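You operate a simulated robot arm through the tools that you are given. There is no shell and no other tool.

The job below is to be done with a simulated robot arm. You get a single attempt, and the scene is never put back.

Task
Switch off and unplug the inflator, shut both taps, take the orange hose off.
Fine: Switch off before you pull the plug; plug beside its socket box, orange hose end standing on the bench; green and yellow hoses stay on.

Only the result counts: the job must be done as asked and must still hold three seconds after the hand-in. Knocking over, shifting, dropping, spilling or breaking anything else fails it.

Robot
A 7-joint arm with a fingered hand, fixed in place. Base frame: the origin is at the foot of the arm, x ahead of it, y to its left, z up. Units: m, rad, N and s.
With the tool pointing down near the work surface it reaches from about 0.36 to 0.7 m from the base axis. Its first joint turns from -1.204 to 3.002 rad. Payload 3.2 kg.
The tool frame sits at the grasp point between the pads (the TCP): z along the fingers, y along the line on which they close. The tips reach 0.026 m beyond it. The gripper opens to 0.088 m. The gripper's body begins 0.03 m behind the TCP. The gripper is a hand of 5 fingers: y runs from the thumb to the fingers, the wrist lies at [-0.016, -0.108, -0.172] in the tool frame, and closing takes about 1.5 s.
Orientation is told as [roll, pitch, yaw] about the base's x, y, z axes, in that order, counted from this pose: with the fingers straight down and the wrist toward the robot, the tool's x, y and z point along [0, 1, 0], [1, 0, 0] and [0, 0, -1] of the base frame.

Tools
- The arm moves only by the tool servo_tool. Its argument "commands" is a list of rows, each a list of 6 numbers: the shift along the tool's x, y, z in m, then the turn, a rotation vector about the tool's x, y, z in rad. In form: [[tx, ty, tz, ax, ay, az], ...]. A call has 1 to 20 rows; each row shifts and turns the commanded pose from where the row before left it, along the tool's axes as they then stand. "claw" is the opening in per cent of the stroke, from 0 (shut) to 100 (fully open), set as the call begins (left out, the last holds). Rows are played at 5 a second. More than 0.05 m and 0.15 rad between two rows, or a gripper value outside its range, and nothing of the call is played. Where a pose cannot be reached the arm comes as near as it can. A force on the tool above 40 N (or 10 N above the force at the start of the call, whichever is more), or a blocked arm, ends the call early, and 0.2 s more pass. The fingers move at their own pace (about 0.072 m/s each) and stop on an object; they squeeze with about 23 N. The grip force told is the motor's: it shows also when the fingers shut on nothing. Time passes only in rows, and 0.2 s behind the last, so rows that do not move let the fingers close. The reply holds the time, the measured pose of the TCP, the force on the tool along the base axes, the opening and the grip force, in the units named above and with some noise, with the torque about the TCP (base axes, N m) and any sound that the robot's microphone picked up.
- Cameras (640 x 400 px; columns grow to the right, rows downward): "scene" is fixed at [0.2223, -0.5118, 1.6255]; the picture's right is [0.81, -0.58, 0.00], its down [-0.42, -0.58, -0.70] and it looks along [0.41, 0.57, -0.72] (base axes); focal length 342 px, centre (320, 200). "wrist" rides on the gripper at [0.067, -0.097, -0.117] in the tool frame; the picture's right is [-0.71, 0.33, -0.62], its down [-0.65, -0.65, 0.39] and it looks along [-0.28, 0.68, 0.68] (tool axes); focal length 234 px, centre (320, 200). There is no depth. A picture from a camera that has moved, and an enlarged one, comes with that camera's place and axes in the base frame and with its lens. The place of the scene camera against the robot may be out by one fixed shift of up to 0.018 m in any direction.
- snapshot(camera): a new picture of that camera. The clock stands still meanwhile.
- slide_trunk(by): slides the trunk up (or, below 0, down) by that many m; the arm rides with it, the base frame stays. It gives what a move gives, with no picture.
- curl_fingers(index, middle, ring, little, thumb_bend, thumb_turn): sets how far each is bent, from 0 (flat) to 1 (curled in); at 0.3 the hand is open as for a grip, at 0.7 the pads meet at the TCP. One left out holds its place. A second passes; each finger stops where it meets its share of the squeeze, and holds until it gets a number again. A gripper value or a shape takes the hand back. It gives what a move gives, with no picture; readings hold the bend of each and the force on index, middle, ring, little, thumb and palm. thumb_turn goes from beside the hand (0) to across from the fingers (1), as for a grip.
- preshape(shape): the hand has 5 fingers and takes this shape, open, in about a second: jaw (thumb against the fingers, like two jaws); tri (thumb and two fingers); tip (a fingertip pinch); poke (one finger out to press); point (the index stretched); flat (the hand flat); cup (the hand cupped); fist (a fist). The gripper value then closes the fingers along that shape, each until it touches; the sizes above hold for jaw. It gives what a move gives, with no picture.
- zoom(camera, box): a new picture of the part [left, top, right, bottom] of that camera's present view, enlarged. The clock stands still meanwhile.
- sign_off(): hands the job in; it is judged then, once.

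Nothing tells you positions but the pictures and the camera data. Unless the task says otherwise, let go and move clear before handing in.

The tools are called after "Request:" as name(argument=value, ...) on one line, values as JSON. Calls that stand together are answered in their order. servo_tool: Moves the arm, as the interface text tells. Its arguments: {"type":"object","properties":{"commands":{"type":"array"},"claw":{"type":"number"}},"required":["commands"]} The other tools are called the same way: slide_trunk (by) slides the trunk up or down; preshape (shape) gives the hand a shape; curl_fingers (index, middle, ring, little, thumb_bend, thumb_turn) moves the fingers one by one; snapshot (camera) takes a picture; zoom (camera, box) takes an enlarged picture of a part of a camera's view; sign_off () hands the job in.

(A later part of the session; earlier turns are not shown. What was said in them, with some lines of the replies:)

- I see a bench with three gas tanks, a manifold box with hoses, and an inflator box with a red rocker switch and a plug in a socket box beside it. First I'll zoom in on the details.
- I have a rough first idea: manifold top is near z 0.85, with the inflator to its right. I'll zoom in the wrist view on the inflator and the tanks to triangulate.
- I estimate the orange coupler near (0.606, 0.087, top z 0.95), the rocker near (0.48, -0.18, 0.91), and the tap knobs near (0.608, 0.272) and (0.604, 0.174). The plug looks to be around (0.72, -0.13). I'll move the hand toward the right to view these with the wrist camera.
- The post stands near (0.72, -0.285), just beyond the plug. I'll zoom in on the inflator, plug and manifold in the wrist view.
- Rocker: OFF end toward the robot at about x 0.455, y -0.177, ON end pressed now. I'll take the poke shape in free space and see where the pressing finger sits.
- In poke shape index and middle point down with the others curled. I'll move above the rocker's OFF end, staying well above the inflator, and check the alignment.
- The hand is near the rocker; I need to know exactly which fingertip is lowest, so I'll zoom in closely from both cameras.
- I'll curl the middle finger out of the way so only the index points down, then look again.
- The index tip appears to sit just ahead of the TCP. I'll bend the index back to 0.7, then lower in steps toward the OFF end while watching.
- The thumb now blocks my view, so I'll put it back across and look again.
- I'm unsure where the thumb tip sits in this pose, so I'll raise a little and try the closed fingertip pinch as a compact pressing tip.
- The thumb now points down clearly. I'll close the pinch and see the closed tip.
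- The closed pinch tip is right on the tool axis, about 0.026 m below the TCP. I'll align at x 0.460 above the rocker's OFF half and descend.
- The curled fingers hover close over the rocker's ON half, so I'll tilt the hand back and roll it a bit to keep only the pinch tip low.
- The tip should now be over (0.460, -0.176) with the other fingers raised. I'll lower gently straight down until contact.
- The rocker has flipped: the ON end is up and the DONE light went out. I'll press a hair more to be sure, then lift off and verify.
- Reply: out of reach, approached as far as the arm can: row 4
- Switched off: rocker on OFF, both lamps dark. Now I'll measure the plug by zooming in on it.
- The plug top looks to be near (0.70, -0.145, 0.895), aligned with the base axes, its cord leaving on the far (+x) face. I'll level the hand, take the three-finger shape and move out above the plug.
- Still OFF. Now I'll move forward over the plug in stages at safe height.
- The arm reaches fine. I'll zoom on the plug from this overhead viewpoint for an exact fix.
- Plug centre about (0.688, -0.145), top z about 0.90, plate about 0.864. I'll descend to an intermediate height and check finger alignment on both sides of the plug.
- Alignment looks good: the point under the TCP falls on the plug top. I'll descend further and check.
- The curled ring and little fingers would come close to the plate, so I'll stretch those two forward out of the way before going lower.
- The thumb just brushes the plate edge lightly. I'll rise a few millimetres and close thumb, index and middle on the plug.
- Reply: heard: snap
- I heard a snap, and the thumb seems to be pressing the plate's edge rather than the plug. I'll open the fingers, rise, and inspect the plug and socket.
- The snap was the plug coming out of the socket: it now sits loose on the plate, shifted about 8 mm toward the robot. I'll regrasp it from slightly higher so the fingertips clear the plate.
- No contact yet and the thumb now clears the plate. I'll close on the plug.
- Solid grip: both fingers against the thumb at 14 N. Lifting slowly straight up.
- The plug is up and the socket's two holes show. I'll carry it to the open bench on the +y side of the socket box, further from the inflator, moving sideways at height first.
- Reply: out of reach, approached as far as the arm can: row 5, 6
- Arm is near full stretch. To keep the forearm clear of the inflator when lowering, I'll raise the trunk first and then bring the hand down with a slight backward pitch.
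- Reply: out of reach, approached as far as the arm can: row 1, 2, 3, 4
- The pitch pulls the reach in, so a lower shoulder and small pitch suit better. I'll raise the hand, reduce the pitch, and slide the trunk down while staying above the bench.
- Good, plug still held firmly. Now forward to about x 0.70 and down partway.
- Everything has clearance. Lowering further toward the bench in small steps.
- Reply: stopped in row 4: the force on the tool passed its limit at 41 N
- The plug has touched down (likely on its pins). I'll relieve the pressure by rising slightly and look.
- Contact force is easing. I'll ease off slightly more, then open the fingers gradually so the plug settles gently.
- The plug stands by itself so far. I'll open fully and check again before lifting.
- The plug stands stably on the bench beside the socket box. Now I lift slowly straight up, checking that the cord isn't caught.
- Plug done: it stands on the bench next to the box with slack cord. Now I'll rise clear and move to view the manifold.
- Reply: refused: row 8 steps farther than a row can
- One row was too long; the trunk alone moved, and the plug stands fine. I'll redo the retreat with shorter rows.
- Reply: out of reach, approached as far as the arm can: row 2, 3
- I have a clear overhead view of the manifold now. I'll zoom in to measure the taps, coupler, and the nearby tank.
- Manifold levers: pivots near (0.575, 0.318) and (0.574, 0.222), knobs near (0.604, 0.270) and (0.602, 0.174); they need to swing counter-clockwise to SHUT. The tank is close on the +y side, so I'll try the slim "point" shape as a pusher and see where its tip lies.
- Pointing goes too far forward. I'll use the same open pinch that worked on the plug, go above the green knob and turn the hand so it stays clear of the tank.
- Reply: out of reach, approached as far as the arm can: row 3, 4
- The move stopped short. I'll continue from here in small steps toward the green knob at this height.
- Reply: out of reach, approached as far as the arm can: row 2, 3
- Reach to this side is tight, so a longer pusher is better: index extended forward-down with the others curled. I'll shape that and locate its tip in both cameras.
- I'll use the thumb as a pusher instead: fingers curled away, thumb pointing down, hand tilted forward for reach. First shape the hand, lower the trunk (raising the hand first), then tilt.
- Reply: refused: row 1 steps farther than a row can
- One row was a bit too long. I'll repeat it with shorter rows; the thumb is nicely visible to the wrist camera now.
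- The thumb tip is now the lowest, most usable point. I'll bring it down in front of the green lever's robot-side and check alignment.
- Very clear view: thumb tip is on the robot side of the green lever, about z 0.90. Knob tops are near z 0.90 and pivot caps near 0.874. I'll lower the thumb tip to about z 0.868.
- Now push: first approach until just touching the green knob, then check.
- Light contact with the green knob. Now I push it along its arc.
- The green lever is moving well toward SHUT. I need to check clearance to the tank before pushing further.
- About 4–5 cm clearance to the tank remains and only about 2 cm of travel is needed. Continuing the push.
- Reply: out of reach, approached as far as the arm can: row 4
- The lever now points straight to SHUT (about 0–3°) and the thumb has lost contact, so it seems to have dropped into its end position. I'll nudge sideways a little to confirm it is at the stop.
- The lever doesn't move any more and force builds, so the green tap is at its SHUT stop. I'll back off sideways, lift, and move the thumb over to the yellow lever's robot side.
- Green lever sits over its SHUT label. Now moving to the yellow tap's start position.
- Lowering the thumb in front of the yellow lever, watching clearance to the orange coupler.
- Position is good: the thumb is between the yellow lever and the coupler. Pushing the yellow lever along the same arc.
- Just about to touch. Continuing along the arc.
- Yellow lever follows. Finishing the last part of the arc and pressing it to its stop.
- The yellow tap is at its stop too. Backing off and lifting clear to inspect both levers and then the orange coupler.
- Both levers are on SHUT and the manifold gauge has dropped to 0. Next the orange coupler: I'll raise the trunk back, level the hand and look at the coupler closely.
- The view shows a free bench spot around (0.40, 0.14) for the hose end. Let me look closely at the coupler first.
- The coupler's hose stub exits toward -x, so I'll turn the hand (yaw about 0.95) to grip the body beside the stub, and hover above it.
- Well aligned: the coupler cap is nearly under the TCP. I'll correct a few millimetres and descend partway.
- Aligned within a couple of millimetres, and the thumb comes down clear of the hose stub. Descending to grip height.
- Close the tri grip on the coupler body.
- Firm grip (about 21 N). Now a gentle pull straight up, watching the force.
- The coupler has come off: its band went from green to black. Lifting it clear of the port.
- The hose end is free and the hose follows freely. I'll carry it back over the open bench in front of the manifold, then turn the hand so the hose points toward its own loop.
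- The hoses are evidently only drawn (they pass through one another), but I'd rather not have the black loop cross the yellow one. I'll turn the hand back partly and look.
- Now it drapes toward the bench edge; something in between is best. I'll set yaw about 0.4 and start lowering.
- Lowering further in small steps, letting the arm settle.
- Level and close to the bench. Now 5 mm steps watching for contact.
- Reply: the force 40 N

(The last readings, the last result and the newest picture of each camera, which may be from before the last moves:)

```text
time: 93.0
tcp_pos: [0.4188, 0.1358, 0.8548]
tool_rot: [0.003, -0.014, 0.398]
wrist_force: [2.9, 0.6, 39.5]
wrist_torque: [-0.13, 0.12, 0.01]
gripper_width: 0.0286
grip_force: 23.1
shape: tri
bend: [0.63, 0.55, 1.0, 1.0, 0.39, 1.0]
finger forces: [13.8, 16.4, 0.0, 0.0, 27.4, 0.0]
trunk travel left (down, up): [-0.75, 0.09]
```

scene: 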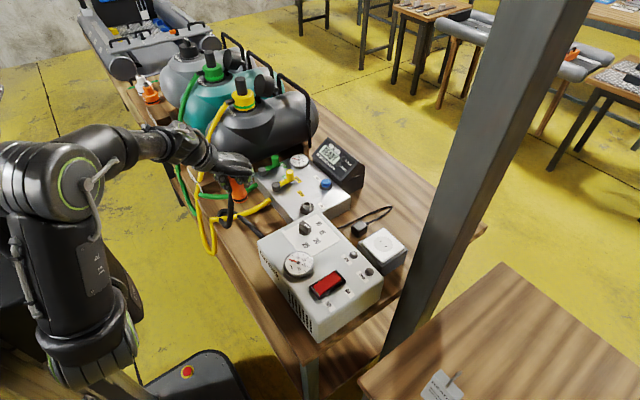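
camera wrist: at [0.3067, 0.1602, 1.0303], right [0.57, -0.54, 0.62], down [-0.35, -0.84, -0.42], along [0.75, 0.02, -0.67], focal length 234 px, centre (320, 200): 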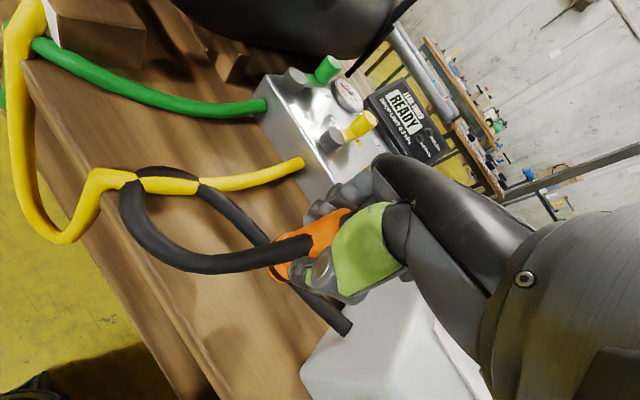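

Touchdown with too much pressure; easing up a few millimetres.

Request:
servo_tool(commands=[[0, 0, -0.003, 0, 0, 0], [0, 0, -0.002, 0, 0, 0], [0, 0, 0, 0, 0, 0], [0, 0, 0, 0, 0, 0]])

Request:
zoom(camera="scene", box=[190, 170, 290, 260])

Request:
zoom(camera="wrist", box=[180, 170, 400, 350])

```text
time: 94.0
tcp_pos: [0.418, 0.1339, 0.8579]
tool_rot: [0.003, -0.003, 0.399]
wrist_force: [5.0, 1.8, 15.5]
wrist_torque: [-0.01, -0.13, -0.03]
gripper_width: 0.0277
grip_force: 22.5
shape: tri
bend: [0.63, 0.55, 1.0, 1.0, 0.39, 1.0]
finger forces: [12.5, 15.1, 0.0, 0.0, 21.7, 0.1]
trunk travel left (down, up): [-0.75, 0.09]
```

```text
4.44 times, centred on (240, 215) of scene
camera zoom: at [0.2223, -0.5118, 1.6255], right [0.81, -0.58, 0.0], down [-0.42, -0.58, -0.7], along [0.41, 0.57, -0.72], focal length 1519 px, centre (676, 133)
```

zoom: 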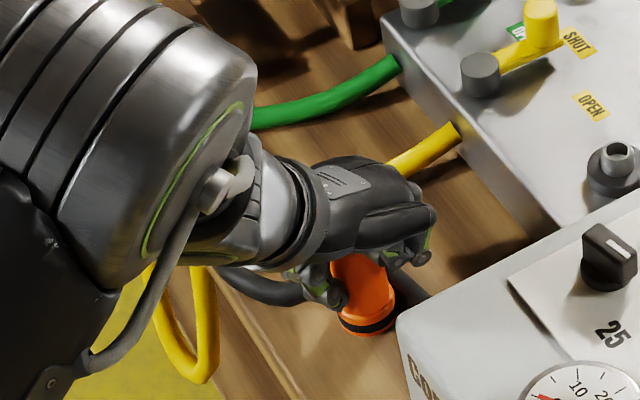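

```text
2.22 times, centred on (290, 260) of wrist
camera zoom: at [0.3025, 0.159, 0.9749], right [0.58, -0.52, 0.62], down [-0.35, -0.85, -0.39], along [0.74, 0.01, -0.68], focal length 520 px, centre (387, 67)
```

zoom: 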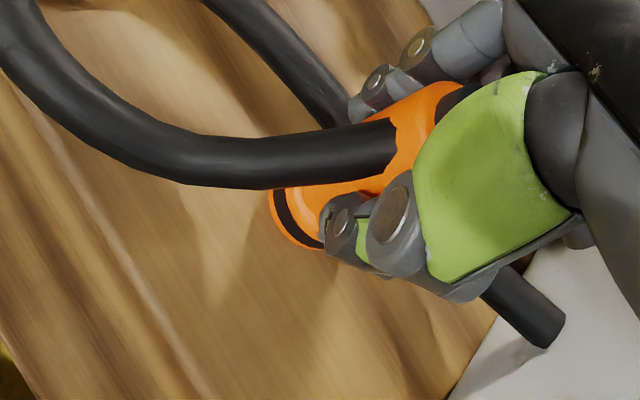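

Request:
servo_tool(commands=[[0, 0, -0.002, 0, 0, 0], [0, 0, 0, 0, 0, 0], [0, 0, 0, 0, 0, 0]])

```text
time: 94.8
tcp_pos: [0.4186, 0.1346, 0.8581]
tool_rot: [0.001, 0.001, 0.398]
wrist_force: [-0.2, 0.3, 1.2]
wrist_torque: [-0.07, -0.03, 0.03]
gripper_width: 0.0272
grip_force: 22.7
shape: tri
bend: [0.63, 0.55, 1.0, 1.0, 0.39, 1.0]
finger forces: [10.1, 12.1, 0.0, 0.0, 21.8, 0.1]
trunk travel left (down, up): [-0.75, 0.09]
```

Nearly zero load and perfectly level. I'll release thumb and fingers together with individual finger commands so nothing pushes the hose end over.

Request:
curl_fingers(index=0.6, middle=0.52, thumb_bend=0.36)

Request:
zoom(camera="scene", box=[190, 170, 290, 260])

Request:
zoom(camera="wrist", box=[180, 170, 400, 350])

```text
time: 95.8
tcp_pos: [0.4198, 0.135, 0.8597]
tool_rot: [0.001, -0.001, 0.4]
wrist_force: [0.1, -0.3, 0.1]
wrist_torque: [0.0, 0.03, 0.0]
gripper_width: 0.0506
grip_force: 0.0
shape: fingers
bend: [0.6, 0.52, 1.0, 1.0, 0.36, 1.0]
finger forces: [0.0, 0.0, 0.1, 0.1, 0.0, 0.1]
trunk travel left (down, up): [-0.75, 0.09]
```

```text
4.44 times, centred on (240, 215) of scene
camera zoom: at [0.2223, -0.5118, 1.6255], right [0.81, -0.58, 0.0], down [-0.42, -0.58, -0.7], along [0.41, 0.57, -0.72], focal length 1519 px, centre (676, 133)
```

zoom: 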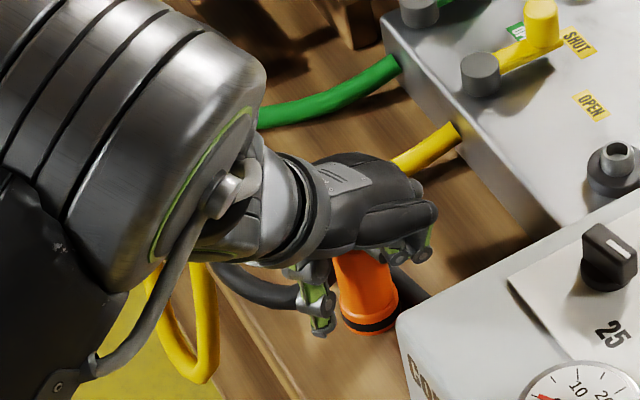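

```text
2.22 times, centred on (290, 260) of wrist
camera zoom: at [0.3037, 0.1593, 0.977], right [0.58, -0.52, 0.62], down [-0.35, -0.85, -0.39], along [0.74, 0.01, -0.68], focal length 520 px, centre (387, 67)
```

zoom: 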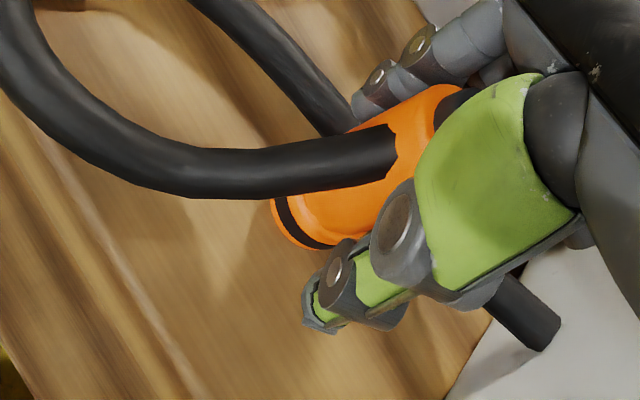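

The hose end stands on its own. Opening wider, then lifting straight up.

Request:
curl_fingers(index=0.4, middle=0.4, thumb_bend=0.3)

Request:
zoom(camera="wrist", box=[180, 170, 400, 350])

Request:
servo_tool(commands=[[0, 0, -0.01, 0, 0, 0], [0, 0, -0.015, 0, 0, 0], [0, 0, -0.02, 0, 0, 0], [0, 0, 0, 0, 0, 0]])

Request:
zoom(camera="scene", box=[190, 170, 290, 260])

Request:
snapshot(camera="wrist")

```text
time: 96.8
tcp_pos: [0.4198, 0.1352, 0.8593]
tool_rot: [0.002, -0.002, 0.4]
wrist_force: [0.2, -0.7, 0.1]
wrist_torque: [0.01, -0.01, -0.03]
gripper_width: 0.0771
grip_force: 0.1
shape: fingers
bend: [0.4, 0.4, 1.0, 1.0, 0.3, 1.0]
finger forces: [0.1, 0.0, 0.0, 0.0, 0.0, 0.0]
trunk travel left (down, up): [-0.75, 0.09]
```

```text
2.22 times, centred on (290, 260) of wrist
camera zoom: at [0.3037, 0.1593, 0.977], right [0.58, -0.52, 0.62], down [-0.35, -0.85, -0.39], along [0.74, 0.01, -0.68], focal length 520 px, centre (387, 67)
```

zoom: 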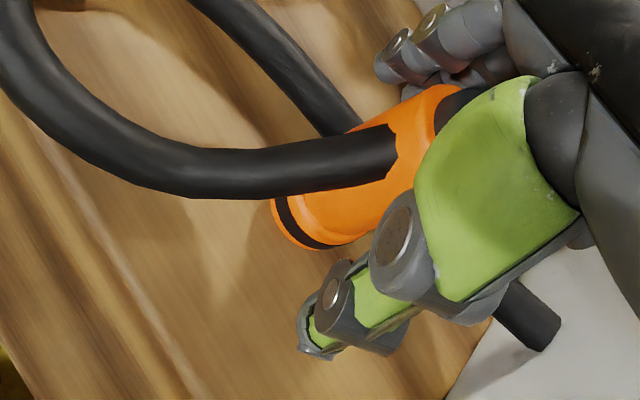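

```text
time: 97.8
tcp_pos: [0.4206, 0.1356, 0.9039]
tool_rot: [0.001, -0.002, 0.4]
wrist_force: [0.1, 0.4, 0.9]
wrist_torque: [0.0, -0.02, 0.0]
gripper_width: 0.0771
grip_force: 0.1
shape: fingers
bend: [0.4, 0.4, 1.0, 1.0, 0.3, 1.0]
finger forces: [0.1, 0.0, 0.1, 0.1, 0.1, 0.0]
trunk travel left (down, up): [-0.75, 0.09]
```

```text
4.44 times, centred on (240, 215) of scene
camera zoom: at [0.2223, -0.5118, 1.6255], right [0.81, -0.58, 0.0], down [-0.42, -0.58, -0.7], along [0.41, 0.57, -0.72], focal length 1519 px, centre (676, 133)
```

zoom: 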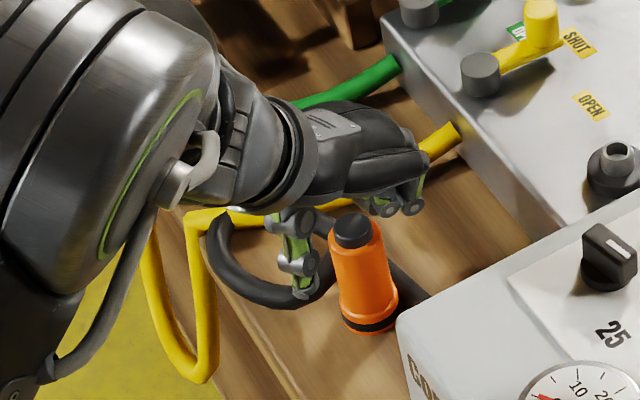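

```text
taken
camera wrist: at [0.3044, 0.1606, 1.0212], right [0.58, -0.52, 0.62], down [-0.35, -0.85, -0.39], along [0.74, 0.01, -0.68], focal length 234 px, centre (320, 200)
```

wrist: 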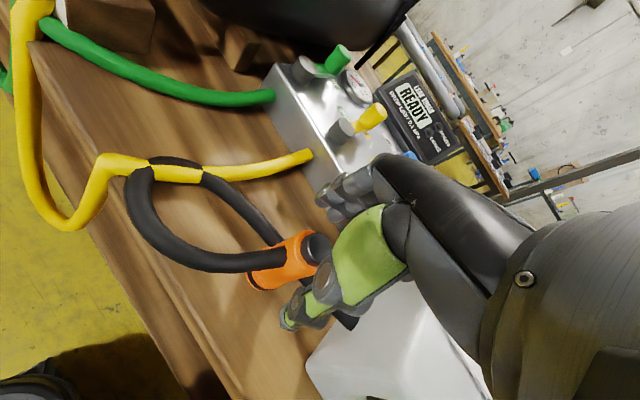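

The orange hose end stands upright. Rising well clear and then verifying the whole scene.

Request:
servo_tool(commands=[[0, 0, -0.03, 0, 0, 0], [0, 0, -0.04, 0, 0, 0], [0, 0, -0.04, 0, 0, 0], [0, 0, -0.04, 0, 0, 0], [0, -0.01, -0.04, 0, 0, 0], [0, -0.01, -0.04, 0, 0, 0], [0, 0, 0, 0, 0, 0]])

Request:
snapshot(camera="wrist")

Request:
snapshot(camera="scene")

Request:
zoom(camera="scene", box=[200, 140, 420, 310])

```text
time: 99.3
tcp_pos: [0.4025, 0.1293, 1.1334]
tool_rot: [0.002, 0.0, 0.4]
wrist_force: [-0.3, 0.2, 0.0]
wrist_torque: [-0.02, -0.01, 0.04]
gripper_width: 0.0774
grip_force: 0.1
shape: fingers
bend: [0.4, 0.4, 1.0, 1.0, 0.3, 1.0]
finger forces: [0.1, 0.0, 0.0, 0.0, 0.0, 0.0]
trunk travel left (down, up): [-0.75, 0.09]
```

```text
taken
camera wrist: at [0.2865, 0.1534, 1.2516], right [0.58, -0.52, 0.62], down [-0.35, -0.85, -0.39], along [0.74, 0.01, -0.68], focal length 234 px, centre (320, 200)
```

wrist: 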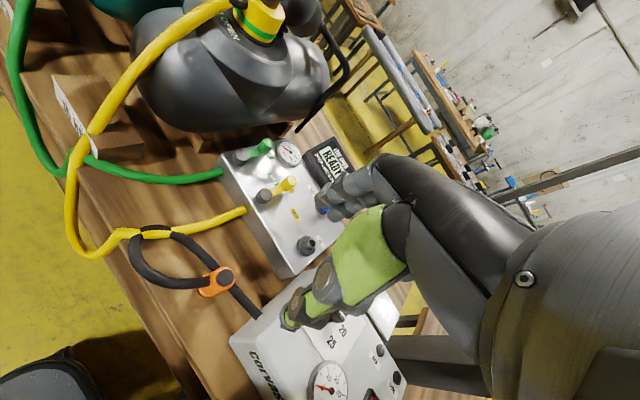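

```text
taken
```

scene: 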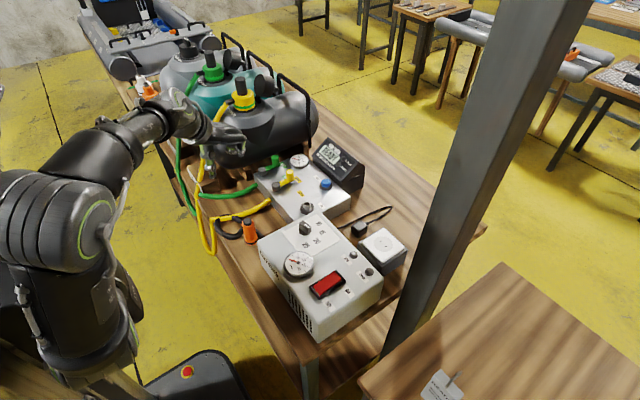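

```text
2.35 times, centred on (310, 225) of scene
camera zoom: at [0.2223, -0.5118, 1.6255], right [0.81, -0.58, 0.0], down [-0.42, -0.58, -0.7], along [0.41, 0.57, -0.72], focal length 804 px, centre (344, 141)
```

zoom: 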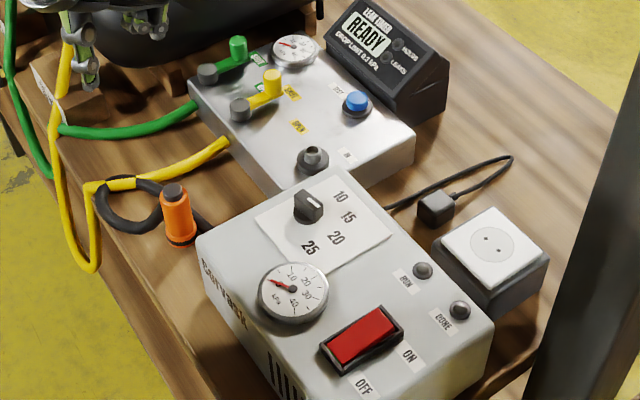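

Everything looks right. A last close check of levers, rocker, plug and hose end.

Request:
zoom(camera="wrist", box=[200, 120, 340, 270])

Request:
zoom(camera="scene", box=[260, 140, 350, 215])

Request:
zoom(camera="scene", box=[200, 190, 290, 260])

Request:
zoom(camera="scene", box=[300, 200, 420, 310])

Request:
zoom(camera="scene", box=[100, 30, 330, 180])

```text
2.67 times, centred on (270, 195) of wrist
camera zoom: at [0.2865, 0.1534, 1.2516], right [0.58, -0.52, 0.62], down [-0.35, -0.85, -0.39], along [0.74, 0.01, -0.68], focal length 624 px, centre (453, 213)
```

zoom: 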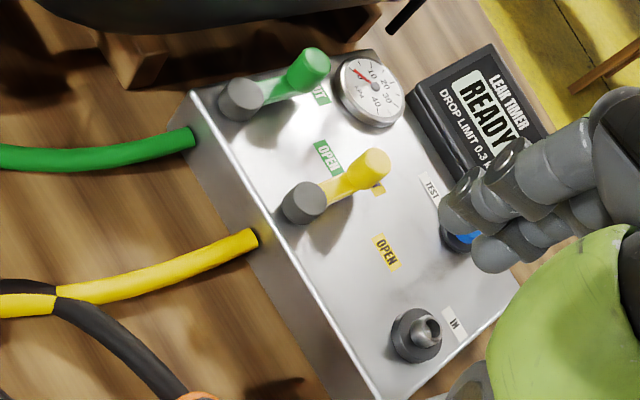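

```text
5.33 times, centred on (305, 178) of scene
camera zoom: at [0.2223, -0.5118, 1.6255], right [0.81, -0.58, 0.0], down [-0.42, -0.58, -0.7], along [0.41, 0.57, -0.72], focal length 1823 px, centre (400, 320)
```

zoom: 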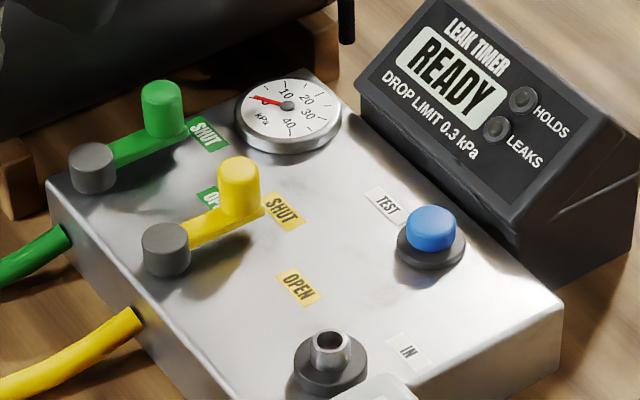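

```text
5.71 times, centred on (245, 225) of scene
camera zoom: at [0.2223, -0.5118, 1.6255], right [0.81, -0.58, 0.0], down [-0.42, -0.58, -0.7], along [0.41, 0.57, -0.72], focal length 1953 px, centre (749, 57)
```

zoom: 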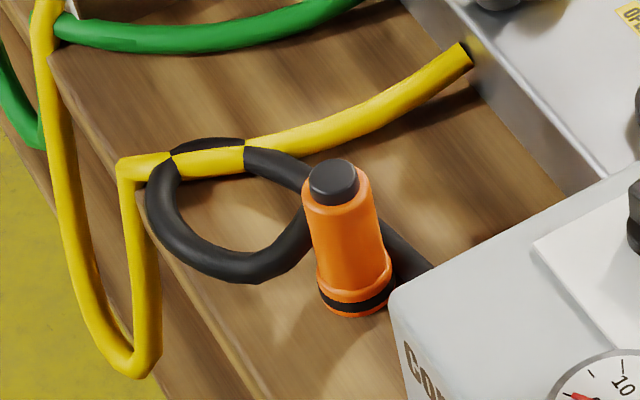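

```text
3.64 times, centred on (360, 255) of scene
camera zoom: at [0.2223, -0.5118, 1.6255], right [0.81, -0.58, 0.0], down [-0.42, -0.58, -0.7], along [0.41, 0.57, -0.72], focal length 1243 px, centre (174, 0)
```

zoom: 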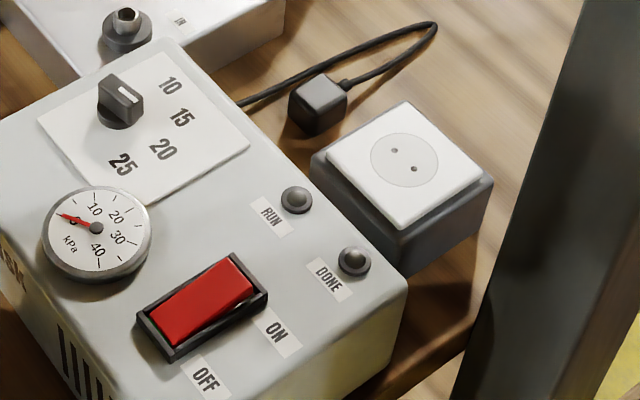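

```text
2.67 times, centred on (215, 105) of scene
camera zoom: at [0.2223, -0.5118, 1.6255], right [0.81, -0.58, 0.0], down [-0.42, -0.58, -0.7], along [0.41, 0.57, -0.72], focal length 911 px, centre (600, 453)
```

zoom: 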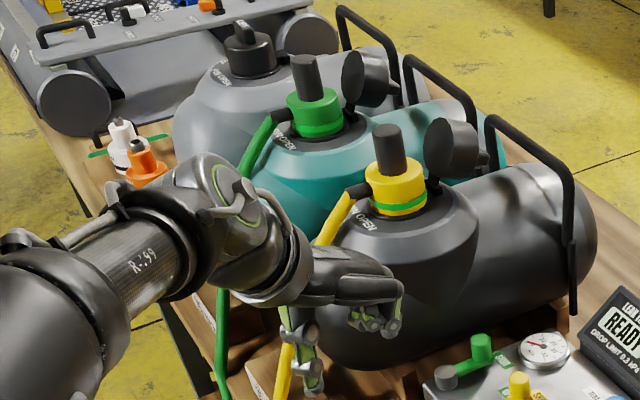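

The final check shows each item as asked:

- **Inflator:** the rocker is on OFF and its lamps are dark.
- **Plug:** it is out and standing on the bench beside its socket box.
- **Taps:** both levers are on SHUT.
- **Orange hose:** its end is off the manifold and standing on the bench.
- **Green and yellow hoses:** both are still on.

The hand is clear, so I'm handing the job in.

Request:
sign_off()

```text
The job is handed in.
```

The job is handed in, and my last check showed everything as you asked.

- **Inflator:** I switched it off first. The rocker is on OFF and both lamps are dark.
- **Plug:** it is out and standing on the bench beside its socket box. It snapped loose when I first closed the fingers on it, rather than on a controlled pull. I then picked it up off the socket plate and set it down on the bench.
- **Taps:** I pushed both levers to their stops and they point at SHUT. The manifold gauge reads 0.
- **Orange hose:** the end came off its port easily and is standing upright on the bench in front of the manifold. Its loop lies across the yellow hose.
- **Green and yellow hoses:** both are still on.

I saw nothing else knocked over or moved, and the hand is clear of the bench.
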